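You operate a simulated robot arm through the tools that you are given. There is no shell and no other tool.

Carry out the task below with a simulated two-armed robot. There is one attempt and no reset: what you move stays moved.

JOB
Oil the line that the orange card names, then rub off the oil stain.
Fine: pump the card's number of strokes; use the green pad and put it back. What is to be rubbed or washed off counts as gone when no trace of it is left.

It is judged by the outcome, as a careful person would: the job done as asked, and still so three seconds after it is handed in. It fails if anything else is knocked over, pushed out of place, dropped, spilled or broken.

ROBOT AND FRAMES
Two 6-joint arms with fingered hands on one trunk that stands fixed in place. Base frame: the origin is at the foot of the trunk, x ahead of it, y to its left, z up. Units: mm, degrees, N and s.
The left shoulder is at [20, 157, 829], the right one opposite. With the tool pointing down near the work surface each hand reaches from about 300 to 820 mm from the base axis, measured 20 degrees to its own side. Payload 4.1 kg a hand.
Tool frame (each hand has its own): the origin (TCP) lies between the finger pads and is the grasp point; the fingertips stand 33 mm ahead of it; z points along the fingers, y is the line along which they close. The gripper opens to 112 mm; its body begins 39 mm behind the TCP. The gripper is a hand of 4 fingers: y runs from the thumb to the fingers, the wrist lies at [-16, -118, -200] in the tool frame, and closing takes about 1.5 s.
Orientation is told as [roll, pitch, yaw] about the base's x, y, z axes, in that order, counted from this pose: with the fingers straight down and the wrist toward the robot, the tool's x, y and z point along [0, 1, 0], [1, 0, 0] and [0, 0, -1] of the base frame.

CONTROLS
- The arms move only by the tool drive_tool. It takes "left_targets", "right_targets" or both (then of equal length, played together; a hand with none holds still); each is a list of rows, each a list of 7 numbers: the opening, from 0 (shut) to 1 (fully open), then the shift along the tool's x, y, z in mm, then the turn, a rotation vector about the tool's x, y, z in degrees. In form: [[fingers, dx, dy, dz, wx, wy, wz], ...]. A call has 1 to 20 rows; each row is the pose to reach, as a shift and turn from the pose commanded when the call began, along the tool's axes at that moment. A row lasts 0.2 s, in which the tool goes at most 50 mm and 8.6 degrees; a call with a longer step from one row to the next is refused whole, and so is a gripper value outside its range. Where a pose cannot be reached the arm comes as near as it can. A force on the tool above 40 N (or 10 N above the force at the start of the call, whichever is more), or a blocked arm, ends the call early, and 0.2 s more pass. Each finger travels about 72 mm/s and halts on what it meets, pressing with about 28 N; the grip force reading is that of the motor and also rises with nothing between the fingers. The clock runs only during rows and for 0.2 s after the last one: add rows that repeat a pose to give the fingers time. The reply holds the time, the measured pose of the TCP, the force on the tool along the base axes, the opening and the grip force, in the units named above and with some noise, with the torque about the TCP (base axes, N m) and any sound that the robot's microphone picked up, and new pictures: "views" is both (left out), scene, wrist or none (wrist: the cameras of the hands that moved).
- Cameras (640 x 400 px; columns grow to the right, rows downward): "scene" is now at [57.3, -12.6, 1457.7]; the picture's right is [-0.12, -0.99, 0.00], its down [-0.58, 0.07, -0.81] and it looks along [0.80, -0.10, -0.59] (base axes); focal length 337 px, centre (320, 200). "left" rides on the left gripper at [-66, -89, -130] in its tool frame; the picture's right is [-0.79, -0.29, 0.54], its down [0.55, -0.71, 0.44] and it looks along [0.26, 0.64, 0.72] (tool axes); focal length 247 px, centre (320, 200). "right" rides on the right gripper at [66, -89, -130] in its tool frame; the picture's right is [-0.79, 0.29, -0.54], its down [-0.55, -0.71, 0.44] and it looks along [-0.26, 0.64, 0.72] (tool axes); focal length 247 px, centre (320, 200). There is no depth. A picture from a camera that has moved, and an enlarged one, comes with that camera's place and axes in the base frame and with its lens.
- set_grasp(shape, hand): the hand has 4 fingers and takes this shape, open, in about a second: jaw (thumb against the fingers, like two jaws); tri (thumb and two fingers); tip (a fingertip pinch); poke (one finger out to press); point (the index stretched); flat (the hand flat); cup (the hand cupped); fist (a fist). The gripper value then closes the fingers along that shape, each until it touches; the sizes above hold for jaw. It gives what a move gives, with no picture.
- pan_tilt(pan, tilt): turns the head with the scene camera to pan (to the left, within 86 degrees either way) and tilt (down, from -29 to 69), counted from straight ahead of the robot. It gives what a move gives, and a new picture of the scene camera.
- enlarge(camera, box): a new picture of the part [left, top, right, bottom] of that camera's present view, enlarged. It takes no simulated time.
- sign_off(): hands the job in; it is judged then, once.

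Places have to be worked out from the pictures, the camera data and where the tool is seen. Open the grippers and draw the arms clear of the work before you hand the job in, unless the task says otherwise.

The tools are called after ">>>" as name(argument=value, ...) on one line, values as JSON. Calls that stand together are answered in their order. drive_tool: Moves the arms, as the interface text tells. Its arguments: {"type":"object","properties":{"left_targets":{"type":"array"},"right_targets":{"type":"array"},"views":{"type":"string","enum":["both","scene","wrist","none"]}},"required":[]} The other tools are called the same way: set_grasp (shape, hand) gives the hand a shape; pan_tilt (pan, tilt) turns the head that bears the scene camera; enlarge (camera, box) takes an enlarged picture of a part of a camera's view; sign_off () hands the job in.

At the start:

```text
time: 0.0
left_tool_pos: [382.9, 86.1, 1247.1]
left_ee_rot: [0.0, 0.0, -8.0]
left_ft_force: [-0.2, -0.8, 0.3]
left_torque: [-0.02, 0.01, -0.01]
left_grip_width: 111.6
left_grip_force: 0.1
left_shape: jaw
right_tool_pos: [394.8, -242.2, 1258.8]
right_ee_rot: [0.0, 0.0, -8.0]
right_ft_force: [0.7, 0.8, -0.3]
right_torque: [0.04, -0.03, 0.01]
right_grip_width: 111.5
right_grip_force: 0.2
right_shape: jaw
head pan, tilt (commanded): [-7.1, 35.8]
```

scene: 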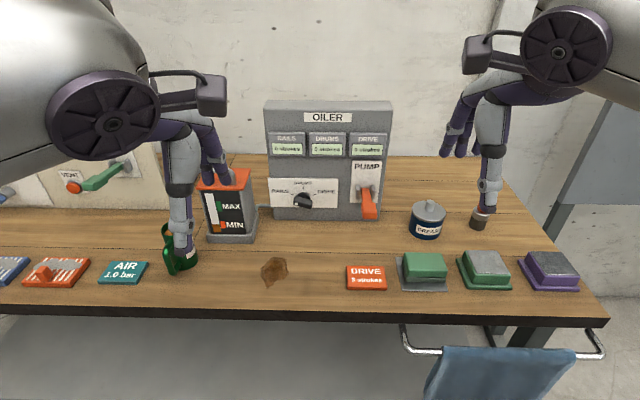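
right: 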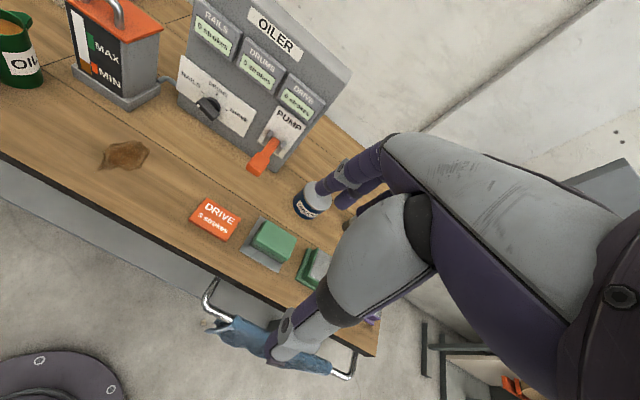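
left: 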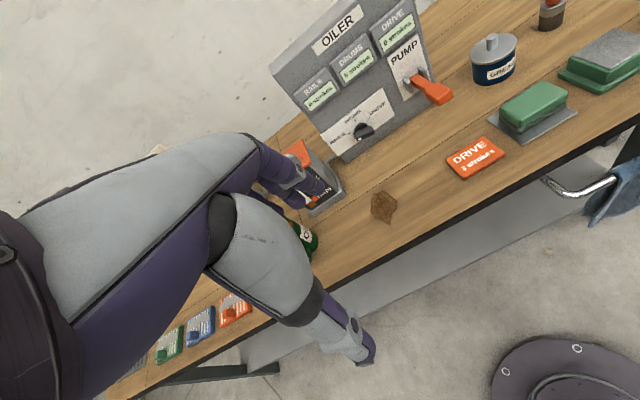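

The pictures show an oiler panel with selector, pump lever, an orange card, a green pad and a stain. I'll zoom in to read the card, the panel and the oil gauge.

>>> enlarge(camera="scene", box=[250, 90, 410, 230])

>>> enlarge(camera="scene", box=[340, 190, 600, 320])

>>> enlarge(camera="scene", box=[0, 150, 300, 320])

>>> enlarge(camera="right", box=[0, 0, 380, 240])

>>> enlarge(camera="left", box=[260, 0, 640, 240])

```text
2.86 times, centred on (330, 160) of scene
camera zoom: at [57.3, -12.6, 1457.7], right [-0.12, -0.99, 0.0], down [-0.58, 0.07, -0.81], along [0.8, -0.1, -0.59], focal length 963 px, centre (291, 314)
```

zoom: 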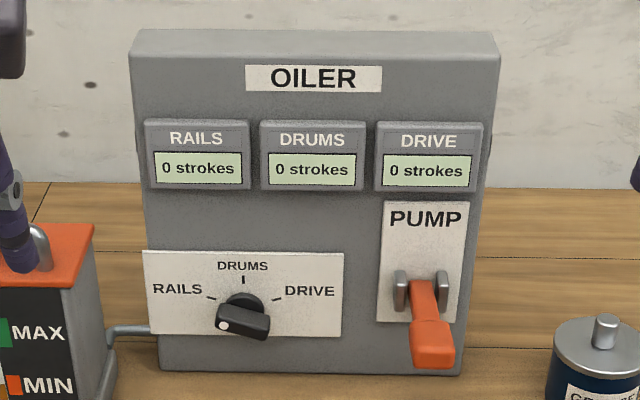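

```text
2.46 times, centred on (470, 255) of scene
camera zoom: at [57.3, -12.6, 1457.7], right [-0.12, -0.99, 0.0], down [-0.58, 0.07, -0.81], along [0.8, -0.1, -0.59], focal length 829 px, centre (-49, 65)
```

zoom: 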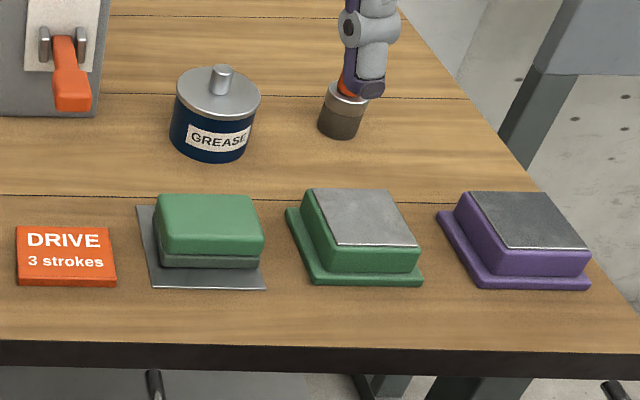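

```text
2.13 times, centred on (150, 235) of scene
camera zoom: at [57.3, -12.6, 1457.7], right [-0.12, -0.99, 0.0], down [-0.58, 0.07, -0.81], along [0.8, -0.1, -0.59], focal length 719 px, centre (683, 125)
```

zoom: 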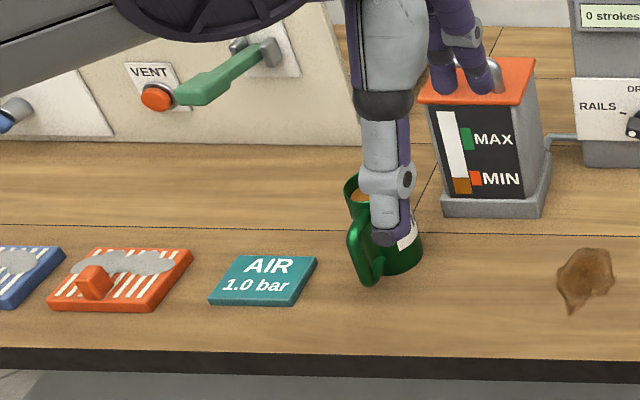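

```text
1.67 times, centred on (190, 120) of right
camera zoom: at [316.9, -164.8, 1388.0], right [0.17, -0.82, 0.54], down [-0.78, -0.45, -0.44], along [0.6, -0.34, -0.72], focal length 412 px, centre (537, 333)
```

zoom: 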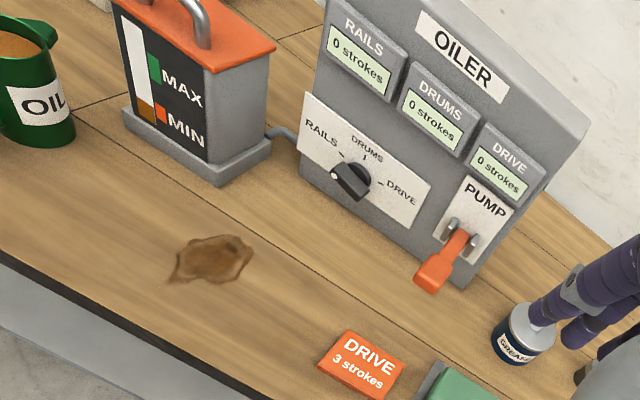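

```text
1.67 times, centred on (450, 120) of left
camera zoom: at [286.3, 34.2, 1377.7], right [-0.39, -0.74, -0.54], down [-0.63, 0.65, -0.44], along [0.67, 0.17, -0.72], focal length 412 px, centre (103, 333)
```

zoom: 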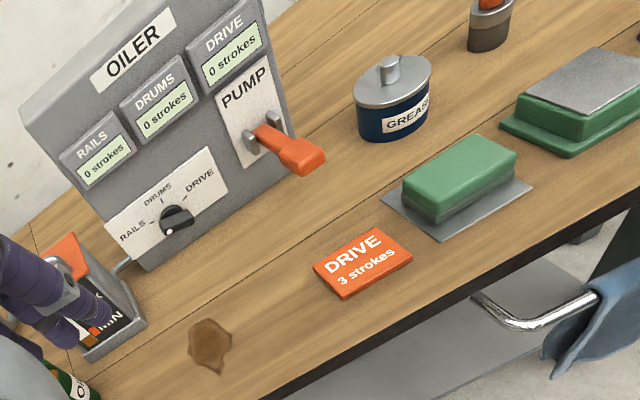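

The card reads DRIVE, 3 strokes, and the selector appears to point at RAILS. I'll zoom further into the tank gauge and the pads, since the oil level looks low and there are two green items.

>>> enlarge(camera="right", box=[60, 0, 180, 115])

>>> enlarge(camera="scene", box=[190, 160, 270, 250])

>>> enlarge(camera="scene", box=[390, 240, 590, 310])

>>> enlarge(camera="scene", box=[265, 170, 345, 220])

>>> enlarge(camera="left", box=[480, 20, 640, 160])

```text
3.48 times, centred on (120, 58) of right
camera zoom: at [316.9, -164.8, 1388.0], right [0.17, -0.82, 0.54], down [-0.78, -0.45, -0.44], along [0.6, -0.34, -0.72], focal length 859 px, centre (1016, 696)
```

zoom: 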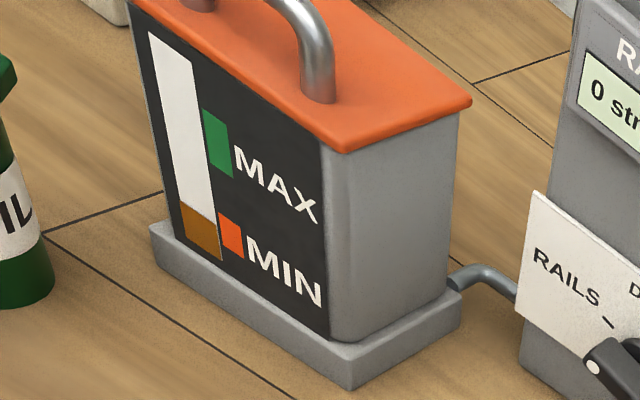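

```text
4.44 times, centred on (230, 205) of scene
camera zoom: at [57.3, -12.6, 1457.7], right [-0.12, -0.99, 0.0], down [-0.58, 0.07, -0.81], along [0.8, -0.1, -0.59], focal length 1498 px, centre (720, 178)
```

zoom: 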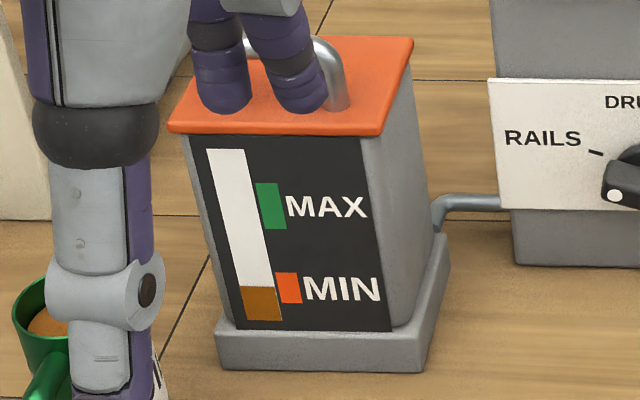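

```text
3.20 times, centred on (490, 275) of scene
camera zoom: at [57.3, -12.6, 1457.7], right [-0.12, -0.99, 0.0], down [-0.58, 0.07, -0.81], along [0.8, -0.1, -0.59], focal length 1078 px, centre (-224, -40)
```

zoom: 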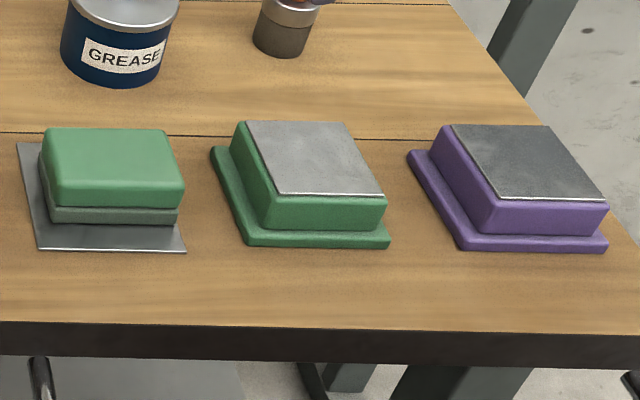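

```text
8.00 times, centred on (305, 195) of scene
camera zoom: at [57.3, -12.6, 1457.7], right [-0.12, -0.99, 0.0], down [-0.58, 0.07, -0.81], along [0.8, -0.1, -0.59], focal length 2696 px, centre (440, 240)
```

zoom: 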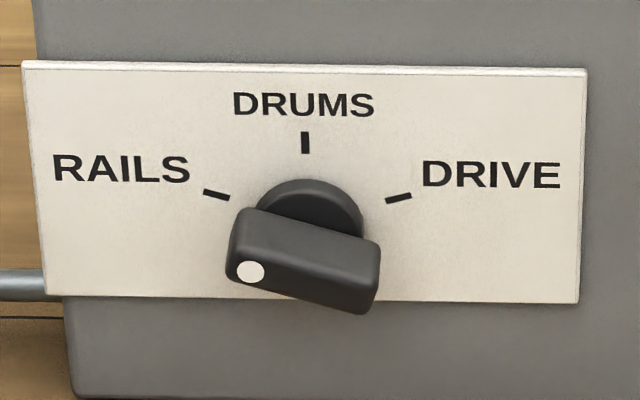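

```text
2.86 times, centred on (560, 90) of left
camera zoom: at [286.3, 34.2, 1377.7], right [-0.39, -0.74, -0.54], down [-0.63, 0.65, -0.44], along [0.67, 0.17, -0.72], focal length 706 px, centre (-366, 514)
```

zoom: 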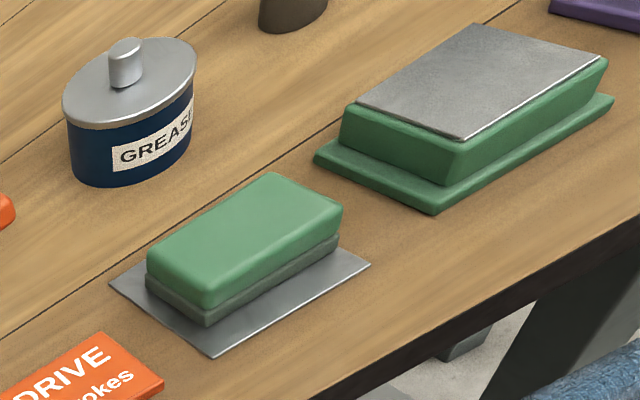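

The card says DRIVE, 3 strokes; the selector's white dot points to RAILS, and the tank stands at about the MIN mark. The first green block on the metal plate, with a grey scrubbing face, is the green pad. I put the right hand into the poke shape up in free air to see its geometry.

>>> set_grasp(shape="poke", hand="right")

>>> enlarge(camera="right", box=[0, 0, 640, 400])

>>> enlarge(camera="scene", box=[420, 0, 640, 240])

```text
time: 0.9
left_tool_pos: [383.9, 86.1, 1248.0]
left_ee_rot: [-0.1, 0.0, -8.1]
left_ft_force: [0.2, 0.5, 0.2]
left_torque: [0.01, 0.0, -0.01]
left_grip_width: 111.4
left_grip_force: 0.1
left_shape: jaw
right_tool_pos: [395.6, -242.2, 1258.9]
right_ee_rot: [0.0, -0.1, -8.0]
right_ft_force: [-0.7, -0.6, 0.2]
right_torque: [-0.01, 0.03, -0.01]
right_grip_width: 0.1
right_grip_force: 0.0
right_shape: poke
head pan, tilt (commanded): [-7.1, 35.8]
```

```text
1.00 times, centred on (320, 200) of right (not enlarged: the box is as wide or as high as the picture)
camera zoom: at [316.9, -164.9, 1388.0], right [0.17, -0.82, 0.54], down [-0.78, -0.45, -0.44], along [0.6, -0.34, -0.72], focal length 247 px, centre (320, 200)
```

zoom: 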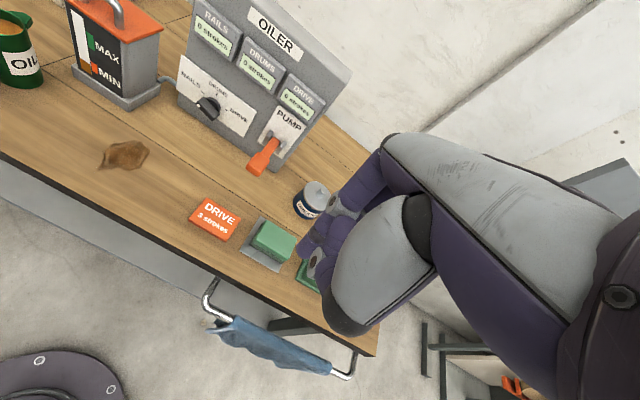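

```text
1.67 times, centred on (530, 120) of scene
camera zoom: at [57.3, -12.6, 1457.7], right [-0.12, -0.99, 0.0], down [-0.58, 0.07, -0.81], along [0.8, -0.1, -0.59], focal length 562 px, centre (-30, 333)
```

zoom: 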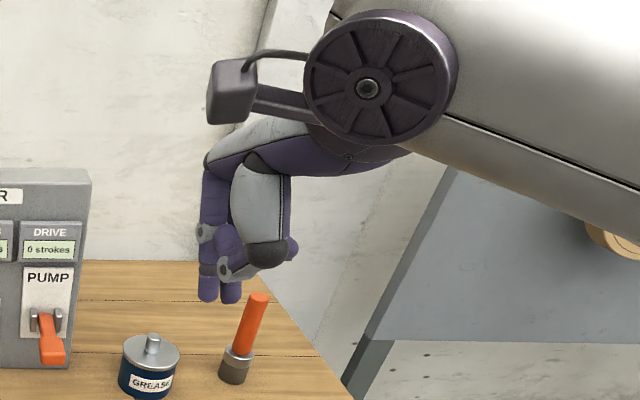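

The poke hand appears to have the finger(s) extended below the palm. I move the right hand to a viewing place in front of the panel, tilted 45° forward, so both cameras see hand, knob and lever.

>>> drive_tool(right_targets=[[1, 19, 25, 20, -7.5, 0, 0], [1, 38, 50, 40, -15, 0, 0], [1, 57, 75, 60, -22.5, 0, 0], [1, 76, 100, 80, -30, 0, 0], [1, 95, 125, 100, -37.5, 0, 0], [1, 114, 150, 120, -45, 0, 0]], views="both")

```text
time: 2.3
left_tool_pos: [382.5, 85.1, 1248.3]
left_ee_rot: [0.0, 0.1, -8.0]
left_ft_force: [0.7, -0.9, 0.7]
left_torque: [-0.02, -0.03, 0.0]
left_grip_width: 111.4
left_grip_force: 0.0
left_shape: jaw
right_tool_pos: [562.1, -149.2, 1138.4]
right_ee_rot: [0.1, -45.0, -8.0]
right_ft_force: [-0.3, -0.3, -0.3]
right_torque: [0.0, 0.02, 0.0]
right_grip_width: 0.0
right_grip_force: 0.1
right_shape: poke
head pan, tilt (commanded): [-7.1, 35.8]
camera scene: at [56.7, -12.8, 1457.7], right [-0.12, -0.99, 0.0], down [-0.58, 0.07, -0.81], along [0.8, -0.1, -0.58], focal length 337 px, centre (320, 200)
camera right: at [417.2, -62.1, 1165.7], right [-0.29, -0.76, 0.58], down [-0.27, -0.52, -0.81], along [0.92, -0.39, -0.05], focal length 247 px, centre (320, 200)
```

scene: 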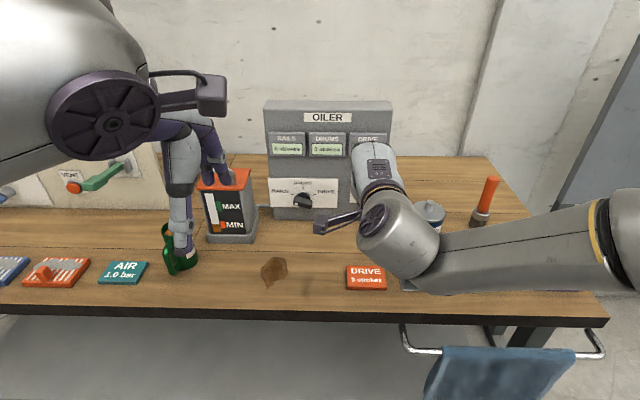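
right: 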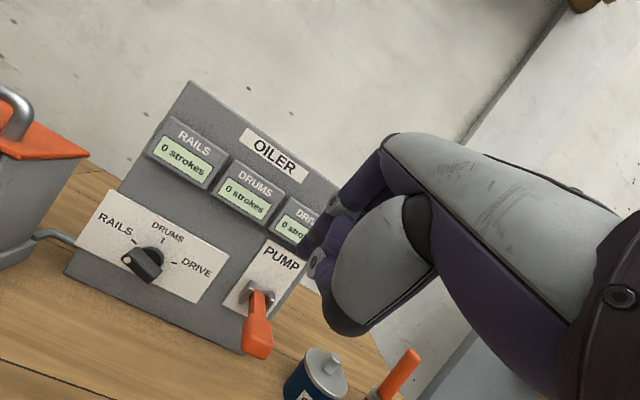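

Now the right wrist camera sees the panel from a lower angle, good for triangulating. I zoom in there on the knob, lever and displays.

>>> enlarge(camera="right", box=[60, 160, 320, 370])

>>> enlarge(camera="right", box=[80, 190, 240, 300])

>>> enlarge(camera="right", box=[240, 120, 460, 350])

>>> enlarge(camera="left", box=[260, 0, 640, 240])

```text
1.90 times, centred on (190, 265) of right
camera zoom: at [417.2, -62.1, 1165.7], right [-0.29, -0.76, 0.58], down [-0.27, -0.52, -0.81], along [0.92, -0.39, -0.05], focal length 470 px, centre (568, 76)
```

zoom: 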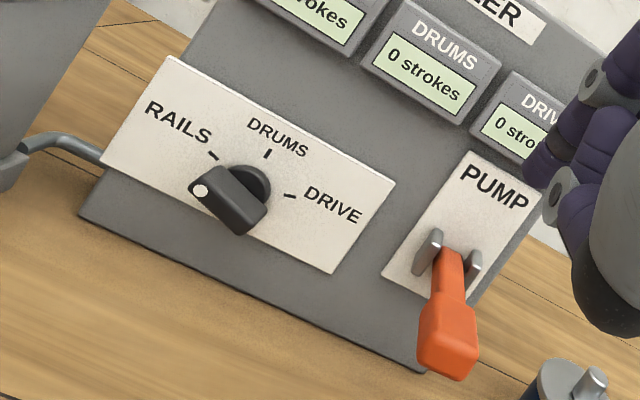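

```text
3.64 times, centred on (160, 245) of right
camera zoom: at [417.2, -62.1, 1165.7], right [-0.29, -0.76, 0.58], down [-0.27, -0.52, -0.81], along [0.92, -0.39, -0.05], focal length 898 px, centre (902, 36)
```

zoom: 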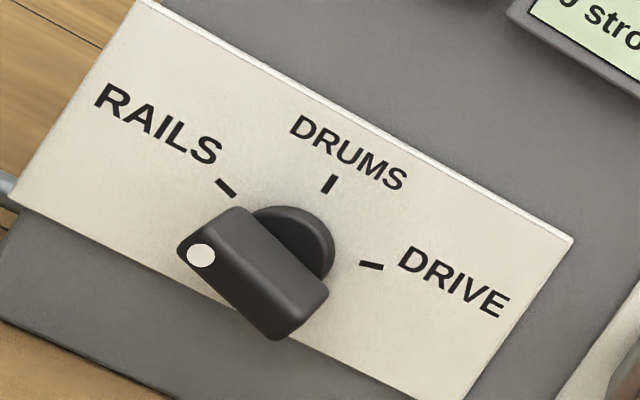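

```text
1.74 times, centred on (350, 235) of right
camera zoom: at [417.2, -62.1, 1165.7], right [-0.29, -0.76, 0.58], down [-0.27, -0.52, -0.81], along [0.92, -0.39, -0.05], focal length 430 px, centre (268, 139)
```

zoom: 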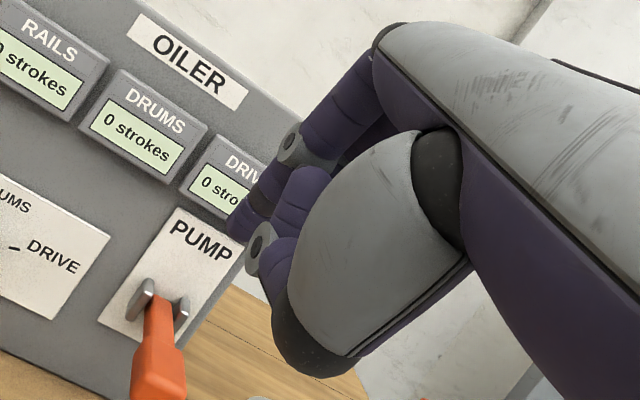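

```text
1.67 times, centred on (450, 120) of left
camera zoom: at [285.6, 34.0, 1377.8], right [-0.39, -0.74, -0.54], down [-0.63, 0.65, -0.44], along [0.67, 0.17, -0.72], focal length 412 px, centre (103, 333)
```

zoom: 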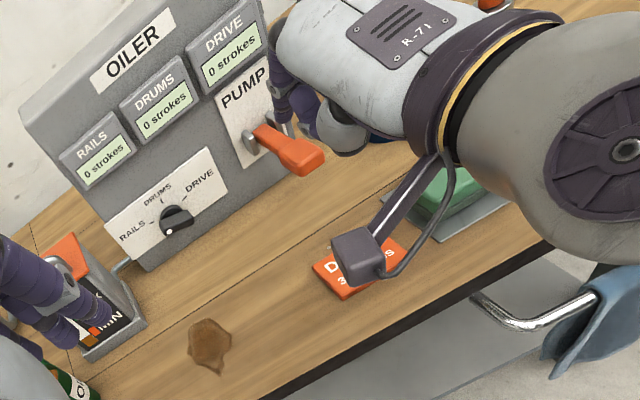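

Lever tip comes out near (630, -197, 980) and the knob near y = -60, z ≈ 930, but the depth of the panel is poorly fixed. I use the left hand's camera as an observer: bring it to the left side, turned to look toward the panel and the right hand.

>>> drive_tool(left_targets=[[1, 10.3, 15.9, 18.5, 0, 0, 7.75], [1, 20.6, 31.7, 37, 0, 0, 15.5], [1, 30.9, 47.6, 55.5, 0, 0, 23.25], [1, 41.2, 63.4, 74, 0, 0, 31], [1, 51.5, 79.2, 92.5, 0, 0, 38.75], [1, 61.9, 95.1, 111, 0, 0, 46.5], [1, 72.2, 111, 129.5, 0, 0, 54.25], [1, 82.5, 126.8, 148, 0, 0, 62]], views="both")

```text
time: 4.1
left_tool_pos: [518.0, 149.0, 1100.2]
left_ee_rot: [0.0, -0.1, -70.1]
left_ft_force: [-0.8, 0.3, 0.7]
left_torque: [0.01, -0.03, 0.01]
left_grip_width: 111.9
left_grip_force: 0.0
left_shape: jaw
right_tool_pos: [560.9, -149.5, 1139.5]
right_ee_rot: [0.0, -45.0, -7.9]
right_ft_force: [0.2, -0.4, 0.7]
right_torque: [0.0, -0.02, 0.0]
right_grip_width: 0.0
right_grip_force: 0.0
right_shape: poke
head pan, tilt (commanded): [-7.1, 35.8]
camera scene: at [56.8, -12.7, 1457.7], right [-0.12, -0.99, 0.0], down [-0.58, 0.07, -0.81], along [0.8, -0.1, -0.58], focal length 337 px, centre (320, 200)
camera left: at [426.2, 212.2, 1229.9], right [-0.84, 0.0, -0.54], down [0.28, 0.86, -0.44], along [0.46, -0.52, -0.72], focal length 247 px, centre (320, 200)
```

scene: 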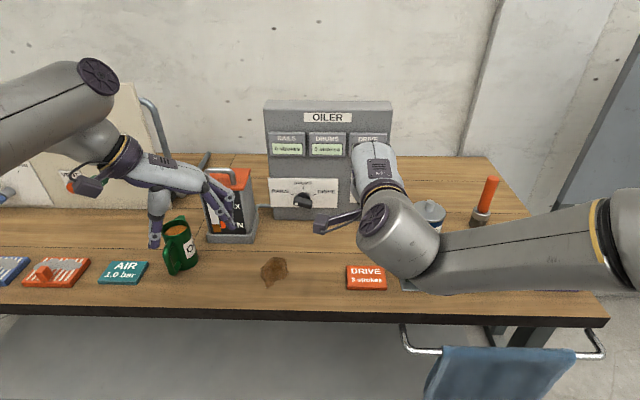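
left: 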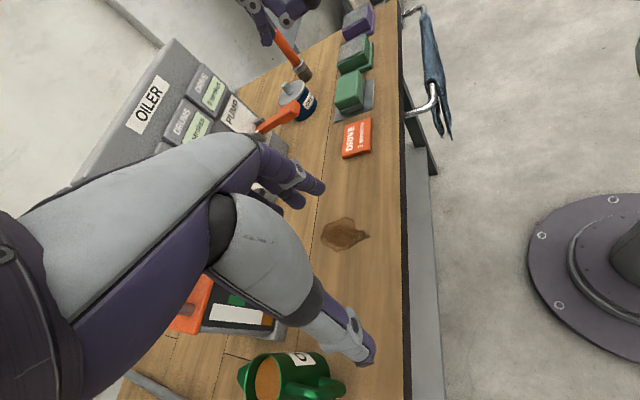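

The left camera now sees panel and lever from the left side. I enlarge it for profile information about the panel, lever and right hand.

>>> enlarge(camera="left", box=[90, 0, 410, 200])

>>> set_grasp(hand="left", shape="fist")

>>> enlarge(camera="left", box=[0, 0, 640, 400])

```text
2.00 times, centred on (250, 100) of left
camera zoom: at [426.2, 212.2, 1229.9], right [-0.84, 0.0, -0.54], down [0.28, 0.86, -0.44], along [0.46, -0.52, -0.72], focal length 494 px, centre (460, 400)
```

zoom: 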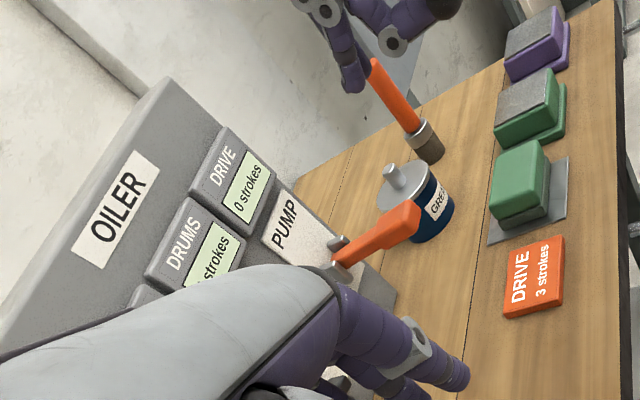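

```text
time: 5.0
left_tool_pos: [518.5, 150.4, 1098.9]
left_ee_rot: [0.0, 0.0, -69.8]
left_ft_force: [-0.1, -0.3, 0.3]
left_torque: [0.0, 0.01, -0.01]
left_grip_width: 0.0
left_grip_force: 0.0
left_shape: fist
right_tool_pos: [561.2, -149.0, 1139.6]
right_ee_rot: [0.1, -45.1, -7.9]
right_ft_force: [0.1, 0.1, 0.4]
right_torque: [0.0, 0.0, 0.02]
right_grip_width: 0.0
right_grip_force: 0.0
right_shape: poke
head pan, tilt (commanded): [-7.1, 35.8]
```

```text
1.00 times, centred on (320, 200) of left (not enlarged: the box is as wide or as high as the picture)
camera zoom: at [426.3, 211.8, 1230.1], right [-0.84, 0.0, -0.54], down [0.28, 0.86, -0.44], along [0.46, -0.52, -0.72], focal length 247 px, centre (320, 200)
```

zoom: 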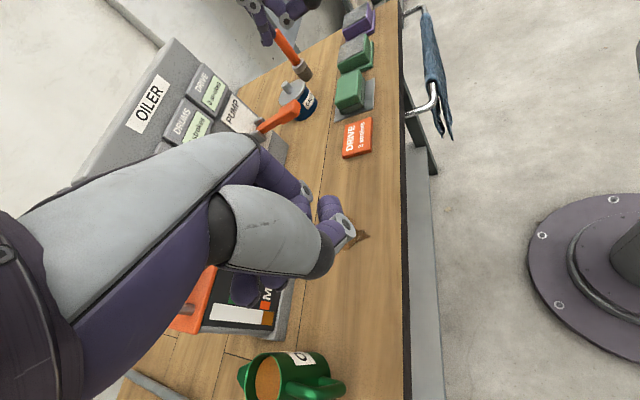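

The lever tip works out to about (638, -200, 974), its pivot near (777, -228, 955), and the panel face is yawed about -9° with the knob axis near (801, -60, 930). I bring the right hand nearer the panel, into the left camera's clear area, to see the poke finger's real shape.

>>> drive_tool(right_targets=[[1, 12, -15, 34, 0, 0, 0], [1, 24, -30.5, 68.5, 0, 0, 0]], views="wrist")

>>> enlarge(camera="left", box=[140, 0, 400, 160])

```text
time: 5.6
left_tool_pos: [517.3, 148.6, 1099.6]
left_ee_rot: [0.0, 0.0, -70.0]
left_ft_force: [-0.6, -0.2, 0.0]
left_torque: [0.02, -0.03, -0.05]
left_grip_width: 0.0
left_grip_force: 0.1
left_shape: fist
right_tool_pos: [589.3, -131.8, 1069.5]
right_ee_rot: [0.2, -44.9, -8.0]
right_ft_force: [0.0, 0.5, 0.4]
right_torque: [0.03, 0.05, 0.01]
right_grip_width: 0.0
right_grip_force: 0.0
right_shape: poke
head pan, tilt (commanded): [-7.1, 35.8]
camera right: at [446.0, -44.3, 1096.7], right [-0.29, -0.76, 0.58], down [-0.27, -0.52, -0.81], along [0.92, -0.39, -0.06], focal length 247 px, centre (320, 200)
```

right: 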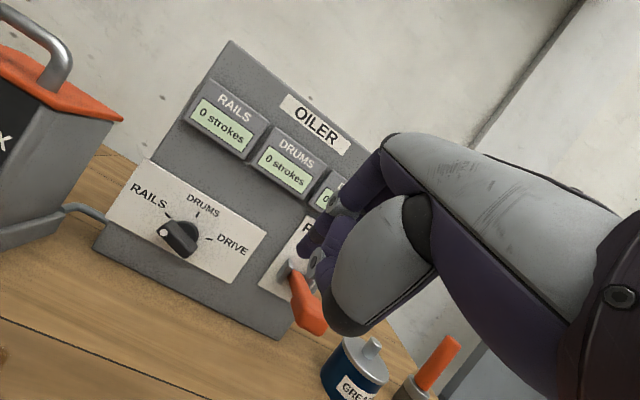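

```text
2.46 times, centred on (270, 80) of left
camera zoom: at [426.1, 211.8, 1230.1], right [-0.84, 0.0, -0.54], down [0.28, 0.86, -0.44], along [0.46, -0.52, -0.72], focal length 608 px, centre (443, 495)
```

zoom: 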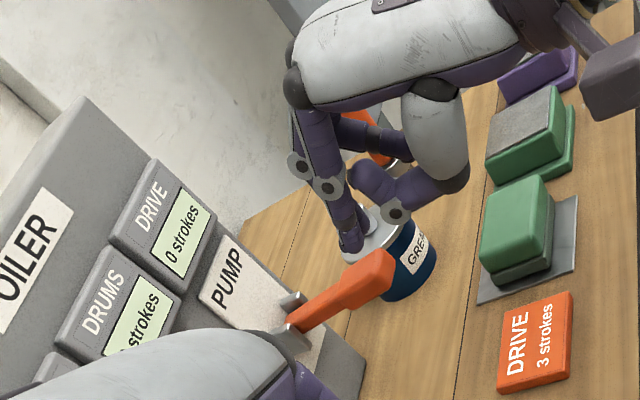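

The poke finger is a single fingertip lying on the tool axis about 33 mm ahead of the TCP, as the projection confirms. I reposition the left camera a bit so that it can watch both the knob and the lever.

>>> drive_tool(left_targets=[[1, 16, -22.6, 6.7, 0, 0, -8.33], [1, 32, -45.1, 13.3, 0, 0, -16.67], [1, 48, -67.7, 20, 0, 0, -25]], views="both")

```text
time: 6.4
left_tool_pos: [541.9, 227.6, 1080.4]
left_ee_rot: [0.0, 0.1, -44.9]
left_ft_force: [0.8, -0.5, -0.3]
left_torque: [0.02, 0.0, -0.02]
left_grip_width: 0.1
left_grip_force: 0.1
left_shape: fist
right_tool_pos: [590.2, -131.5, 1068.5]
right_ee_rot: [0.0, -45.0, -8.0]
right_ft_force: [0.1, -0.5, 0.7]
right_torque: [0.0, -0.01, 0.0]
right_grip_width: 0.0
right_grip_force: 0.1
right_shape: poke
head pan, tilt (commanded): [-7.1, 35.8]
camera scene: at [57.3, -12.8, 1457.7], right [-0.12, -0.99, 0.0], down [-0.58, 0.07, -0.81], along [0.8, -0.1, -0.59], focal length 337 px, centre (320, 200)
camera left: at [432.8, 244.7, 1211.2], right [-0.76, -0.36, -0.54], down [-0.11, 0.89, -0.44], along [0.64, -0.27, -0.72], focal length 247 px, centre (320, 200)
```

scene: 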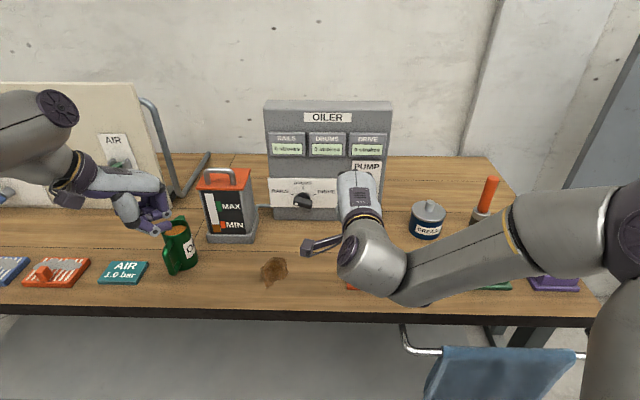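
left: 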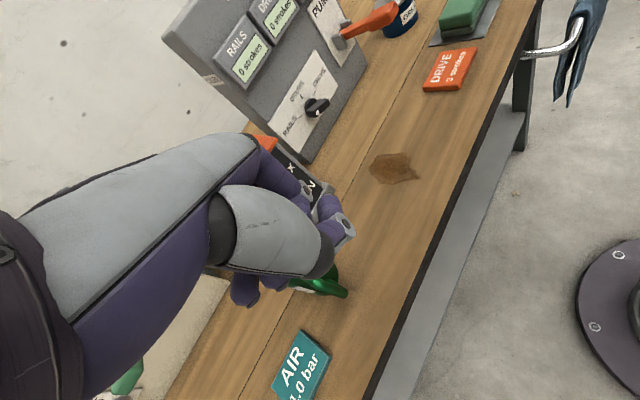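

The knob appears in the left view right where predicted (318, 108), confirming its place at about (773, -56, 930). I zoom in to refine.

>>> enlarge(camera="left", box=[240, 40, 400, 140])

>>> enlarge(camera="left", box=[300, 0, 500, 125])

>>> enlarge(camera="scene", box=[265, 170, 345, 220])

```text
4.00 times, centred on (320, 90) of left
camera zoom: at [432.8, 244.7, 1211.2], right [-0.76, -0.36, -0.54], down [-0.11, 0.89, -0.44], along [0.64, -0.27, -0.72], focal length 988 px, centre (320, 640)
```

zoom: 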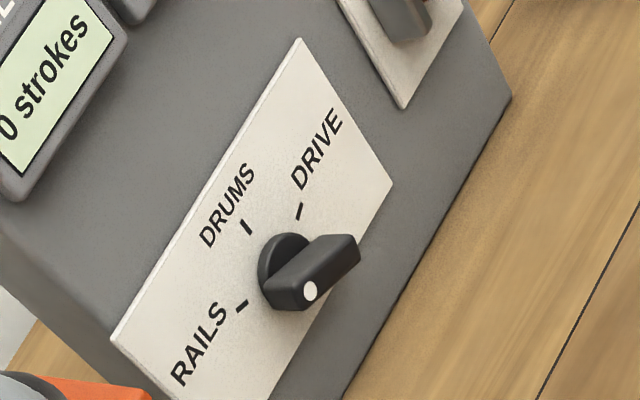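

```text
3.20 times, centred on (400, 62) of left
camera zoom: at [432.8, 244.7, 1211.2], right [-0.76, -0.36, -0.54], down [-0.11, 0.89, -0.44], along [0.64, -0.27, -0.72], focal length 790 px, centre (64, 640)
```

zoom: 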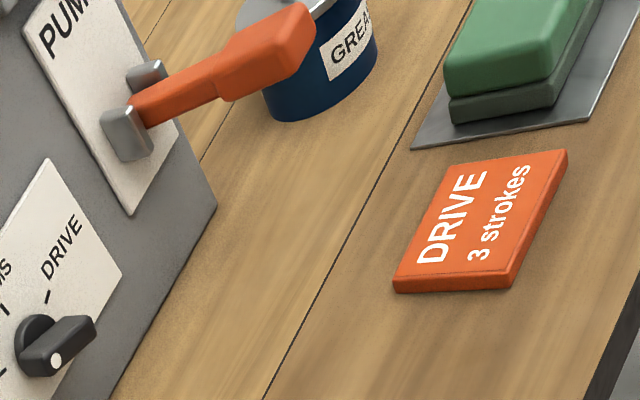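

```text
8.00 times, centred on (305, 195) of scene
camera zoom: at [57.3, -12.8, 1457.7], right [-0.12, -0.99, 0.0], down [-0.58, 0.07, -0.81], along [0.8, -0.1, -0.59], focal length 2696 px, centre (440, 240)
```

zoom: 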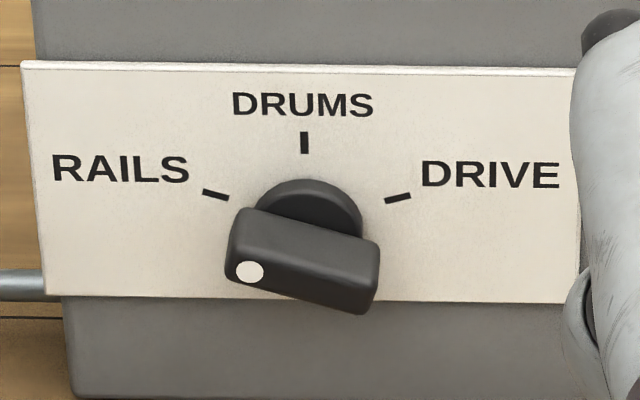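

Triangulation now gives the panel face at (801, -60, 931) for the knob axis, with the ticks 32 mm out at ±75°. I bring the fingertip to a point about 20 mm above the right-hand tail of the knob bar, ready to push that tail downward.

>>> drive_tool(right_targets=[[1, 16.2, 10.7, 34.7, 0, 0, 0], [1, 32.3, 21.4, 69.4, 0, 0, 0], [1, 48.5, 32, 104, 0, 0, 0], [1, 64.6, 42.7, 138.7, 0, 0, 0], [1, 80.8, 53.4, 173.4, 0, 0, 0]], views="both")

>>> enlarge(camera="left", box=[240, 40, 400, 140])

>>> enlarge(camera="right", box=[120, 100, 440, 300])

```text
time: 7.6
left_tool_pos: [539.8, 226.6, 1081.7]
left_ee_rot: [0.1, 0.0, -45.0]
left_ft_force: [-0.8, 0.3, 0.5]
left_torque: [0.02, -0.01, 0.03]
left_grip_width: 0.2
left_grip_force: 0.2
left_shape: fist
right_tool_pos: [761.3, -72.3, 984.7]
right_ee_rot: [0.0, -45.2, -8.0]
right_ft_force: [-0.7, -0.6, 0.4]
right_torque: [0.01, 0.0, 0.01]
right_grip_width: 0.0
right_grip_force: 0.1
right_shape: poke
head pan, tilt (commanded): [-7.1, 35.8]
camera scene: at [56.9, -12.8, 1457.7], right [-0.12, -0.99, 0.0], down [-0.58, 0.07, -0.81], along [0.8, -0.1, -0.58], focal length 337 px, centre (320, 200)
camera right: at [617.7, 13.3, 1011.6], right [-0.29, -0.76, 0.58], down [-0.27, -0.52, -0.81], along [0.92, -0.39, -0.05], focal length 247 px, centre (320, 200)
```

scene: 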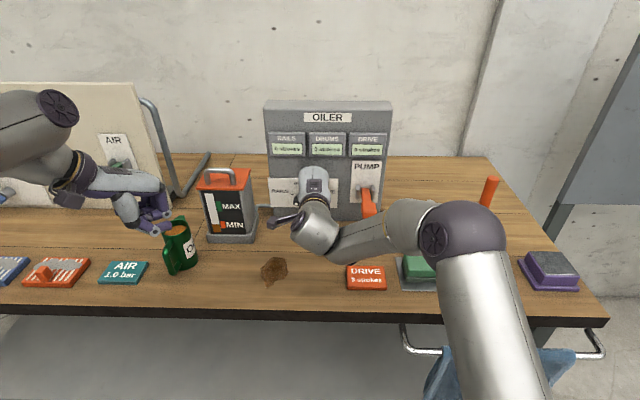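
right: 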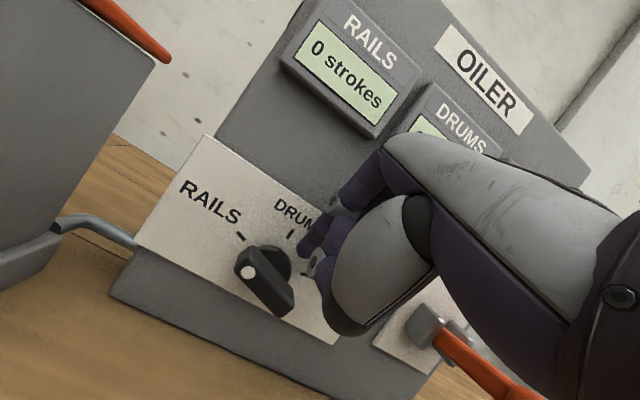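

```text
4.00 times, centred on (320, 90) of left
camera zoom: at [432.3, 244.8, 1211.5], right [-0.76, -0.36, -0.54], down [-0.11, 0.89, -0.44], along [0.64, -0.27, -0.72], focal length 988 px, centre (320, 640)
```

zoom: 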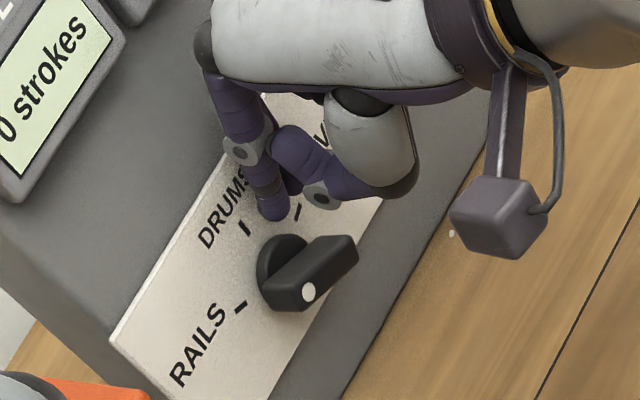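

```text
2.00 times, centred on (280, 200) of right
camera zoom: at [617.7, 13.3, 1011.6], right [-0.29, -0.76, 0.58], down [-0.27, -0.52, -0.81], along [0.92, -0.39, -0.05], focal length 494 px, centre (400, 200)
```

zoom: 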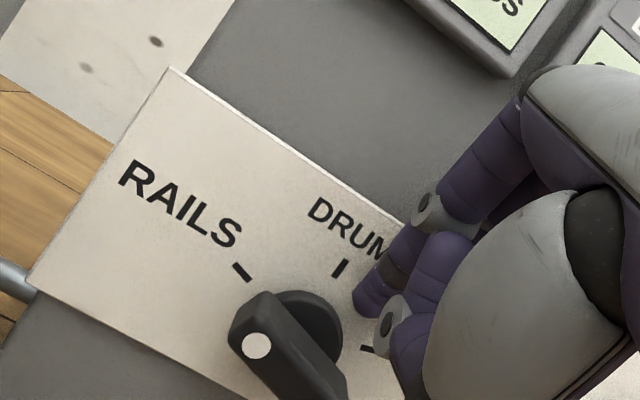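

The fingertip sits above the tail as planned, with clearance. I push down along the arc of the tail and look partway.

>>> drive_tool(right_targets=[[1, -1, -8, 7.5, 0, 0, 0], [1, -1.6, -16.1, 15.1, 0, 0, 0], [1, -4.1, -21.3, 20.1, 0, 0, 0], [1, -5, -27, 25.8, 0, 0, 0]], views="wrist")

>>> enlarge(camera="left", box=[240, 40, 400, 140])

```text
time: 8.6
left_tool_pos: [542.9, 226.0, 1080.9]
left_ee_rot: [0.0, -0.1, -45.1]
left_ft_force: [-0.7, -0.9, 0.4]
left_torque: [-0.01, 0.01, 0.02]
left_grip_width: 0.0
left_grip_force: 0.1
left_shape: fist
right_tool_pos: [759.8, -82.9, 944.9]
right_ee_rot: [0.0, -44.8, -8.5]
right_ft_force: [1.9, -30.2, -3.3]
right_torque: [-0.35, 0.12, -0.65]
right_grip_width: 0.0
right_grip_force: 0.1
right_shape: poke
head pan, tilt (commanded): [-7.1, 35.8]
camera right: at [616.5, 5.0, 973.1], right [-0.29, -0.76, 0.58], down [-0.28, -0.52, -0.81], along [0.92, -0.4, -0.06], focal length 247 px, centre (320, 200)
```

right: 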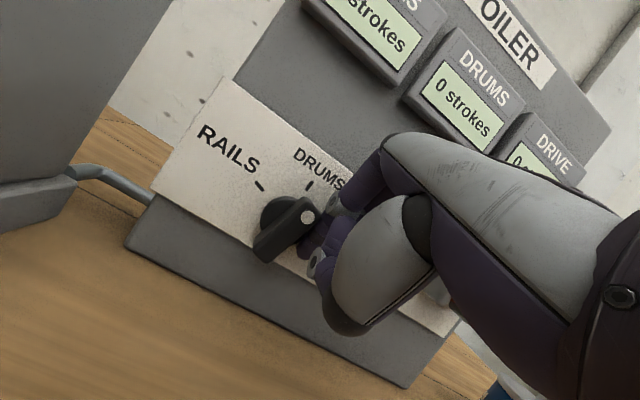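

```text
4.00 times, centred on (320, 90) of left
camera zoom: at [433.2, 243.4, 1211.4], right [-0.76, -0.36, -0.54], down [-0.11, 0.89, -0.43], along [0.64, -0.27, -0.72], focal length 988 px, centre (320, 640)
```

zoom: 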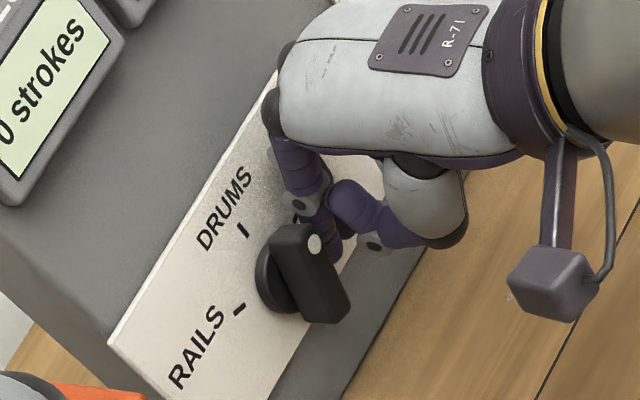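

The knob has turned well past its first position, with the dot now pointing up and slightly right, and there's about 30 N sideways force on the finger. I zoom in to see the contact before moving further.

>>> enlarge(camera="left", box=[280, 60, 360, 110])

>>> enlarge(camera="right", box=[220, 150, 380, 300])

>>> enlarge(camera="scene", box=[260, 120, 400, 230])

```text
8.00 times, centred on (320, 85) of left
camera zoom: at [433.2, 243.4, 1211.4], right [-0.76, -0.36, -0.54], down [-0.11, 0.89, -0.43], along [0.64, -0.27, -0.72], focal length 1976 px, centre (320, 1120)
```

zoom: 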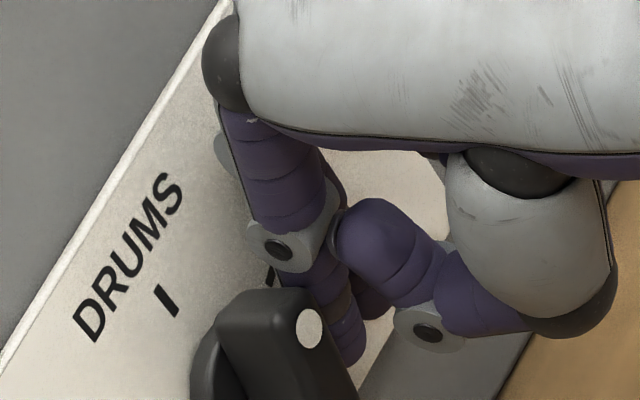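

```text
2.67 times, centred on (300, 225) of right
camera zoom: at [616.5, 5.0, 973.1], right [-0.29, -0.76, 0.58], down [-0.28, -0.52, -0.81], along [0.92, -0.4, -0.06], focal length 659 px, centre (373, 133)
```

zoom: 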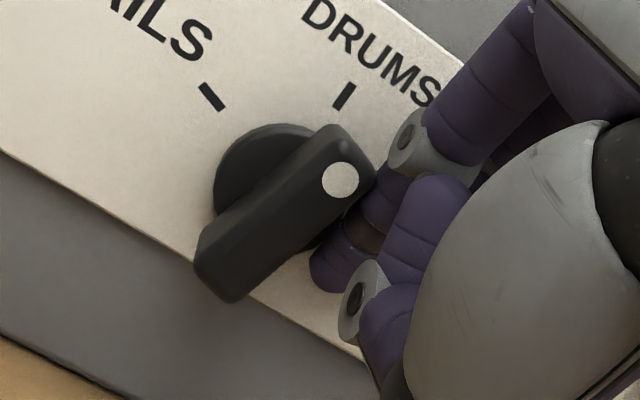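

```text
3.64 times, centred on (330, 175) of scene
camera zoom: at [57.4, -13.8, 1457.7], right [-0.13, -0.99, 0.0], down [-0.58, 0.07, -0.81], along [0.8, -0.1, -0.59], focal length 1225 px, centre (284, 291)
```

zoom: 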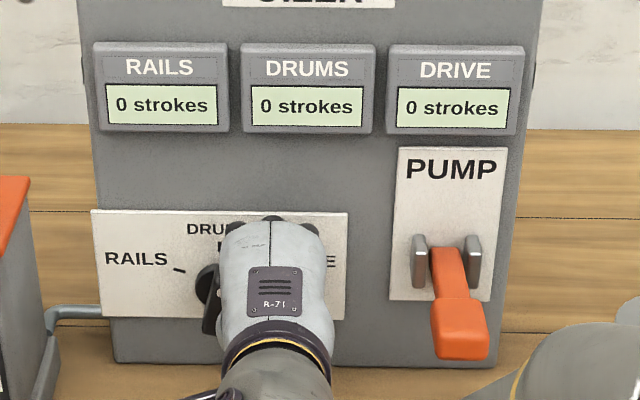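

The dot end of the bar now rests against the left side of my finger. I back the finger off to the right, lift it over the knob and go to the left side of the dot end.

>>> drive_tool(right_targets=[[1, -12.7, 2.4, -2.4, 0, 0, 0], [1, -14.7, 22.2, -22.2, 0, 0, 0], [1, -7.7, 42, -42, 0, 0, 0], [1, 17.3, 42, -42, 0, 0, 0], [1, 39.3, 37.8, -37.8, 0, 0, 0], [1, 39.3, 37.8, -37.8, 0, 0, 0]], views="wrist")

>>> enlarge(camera="left", box=[240, 40, 400, 140])

>>> enlarge(camera="right", box=[200, 130, 400, 310])

```text
time: 10.0
left_tool_pos: [540.2, 227.1, 1080.8]
left_ee_rot: [0.0, 0.0, -45.0]
left_ft_force: [-0.5, -0.3, 0.4]
left_torque: [0.03, 0.03, 0.0]
left_grip_width: 0.0
left_grip_force: 0.0
left_shape: fist
right_tool_pos: [763.3, -38.5, 1000.0]
right_ee_rot: [0.0, -44.9, -8.0]
right_ft_force: [0.7, -0.4, 0.1]
right_torque: [-0.01, 0.0, -0.02]
right_grip_width: 0.0
right_grip_force: 0.2
right_shape: poke
head pan, tilt (commanded): [-7.1, 35.8]
camera right: at [620.0, 49.4, 1027.6], right [-0.29, -0.76, 0.58], down [-0.27, -0.52, -0.81], along [0.92, -0.39, -0.06], focal length 247 px, centre (320, 200)
```

right: 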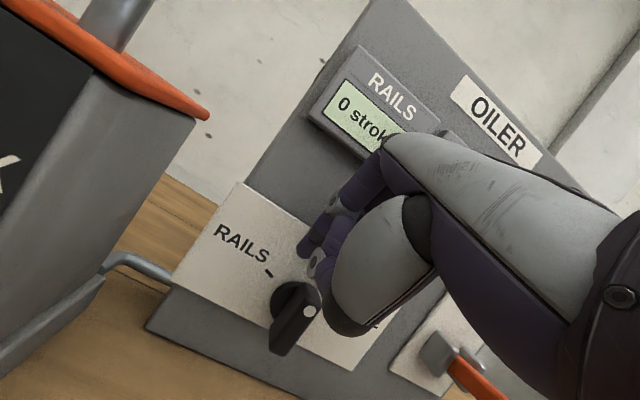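

```text
4.00 times, centred on (320, 90) of left
camera zoom: at [432.7, 244.9, 1211.3], right [-0.76, -0.36, -0.54], down [-0.11, 0.89, -0.44], along [0.64, -0.27, -0.72], focal length 988 px, centre (320, 640)
```

zoom: 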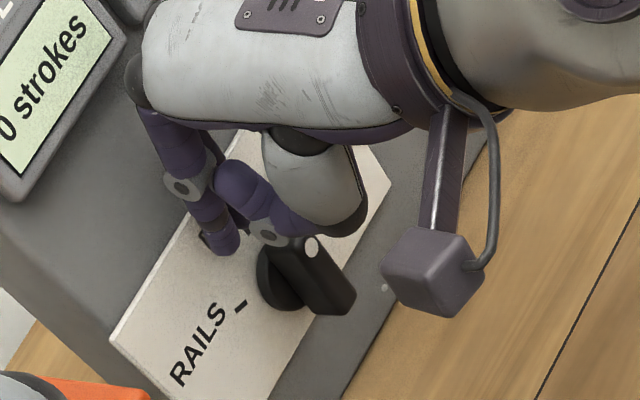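

```text
2.22 times, centred on (300, 220) of right
camera zoom: at [620.0, 49.4, 1027.6], right [-0.29, -0.76, 0.58], down [-0.27, -0.52, -0.81], along [0.92, -0.39, -0.06], focal length 549 px, centre (364, 156)
```

zoom: 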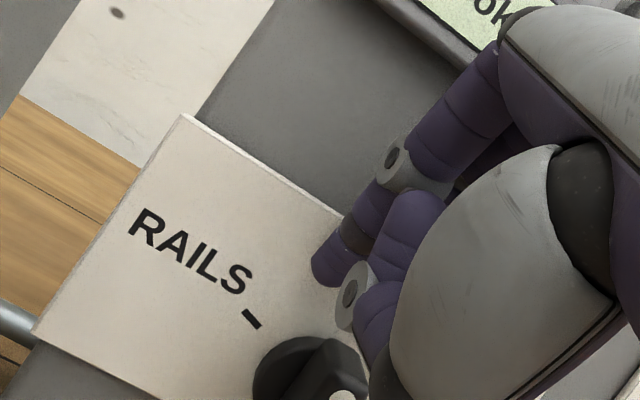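

The knob stays at roughly 12° past DRUMS and the finger is now above-left of it. I lower the finger on the left side of the dot end, kept slightly further from the panel so the folded thumb clears the bar.

>>> drive_tool(right_targets=[[1, 0, -8, 3, 0, 0, 0], [1, -0.3, -14.8, 8.4, 0, 0, 0], [1, -1, -24, 17.6, 0, 0, 0], [1, -1, -24, 17.6, 0, 0, 0]], views="wrist")

>>> enlarge(camera="left", box=[260, 50, 380, 130])

>>> enlarge(camera="right", box=[200, 130, 400, 310])

```text
time: 11.0
left_tool_pos: [540.2, 226.7, 1081.0]
left_ee_rot: [0.1, 0.0, -44.9]
left_ft_force: [-0.3, 0.0, -0.6]
left_torque: [0.02, -0.06, 0.02]
left_grip_width: 0.0
left_grip_force: 0.1
left_shape: fist
right_tool_pos: [761.1, -37.3, 982.4]
right_ee_rot: [0.4, -46.5, -8.3]
right_ft_force: [0.8, 0.6, 7.3]
right_torque: [-0.09, -0.18, 0.04]
right_grip_width: 0.1
right_grip_force: 0.1
right_shape: poke
head pan, tilt (commanded): [-7.1, 35.8]
stopped in row 4 (right hand): the force on the tool passed its limit at 42 N (the readings are from after the stop); the commanded pose is now the measured one
camera right: at [616.0, 49.4, 1007.0], right [-0.3, -0.76, 0.58], down [-0.25, -0.52, -0.82], along [0.92, -0.39, -0.03], focal length 247 px, centre (320, 200)
```

right: 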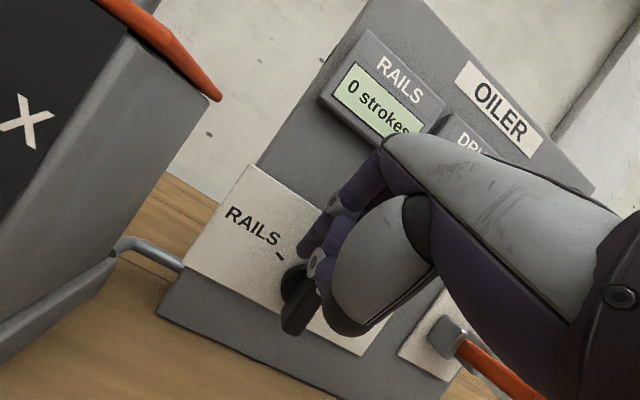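

```text
5.00 times, centred on (320, 90) of left
camera zoom: at [432.2, 244.9, 1211.5], right [-0.76, -0.36, -0.54], down [-0.11, 0.89, -0.44], along [0.64, -0.27, -0.72], focal length 1235 px, centre (320, 750)
```

zoom: 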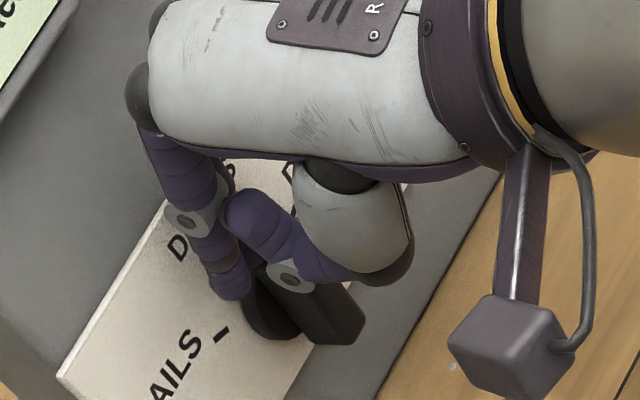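

```text
2.22 times, centred on (300, 220) of right
camera zoom: at [616.0, 49.4, 1007.0], right [-0.3, -0.76, 0.58], down [-0.25, -0.52, -0.82], along [0.92, -0.39, -0.03], focal length 549 px, centre (364, 156)
```

zoom: 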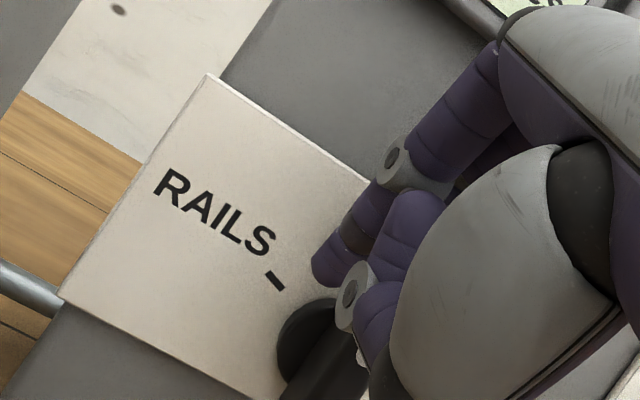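

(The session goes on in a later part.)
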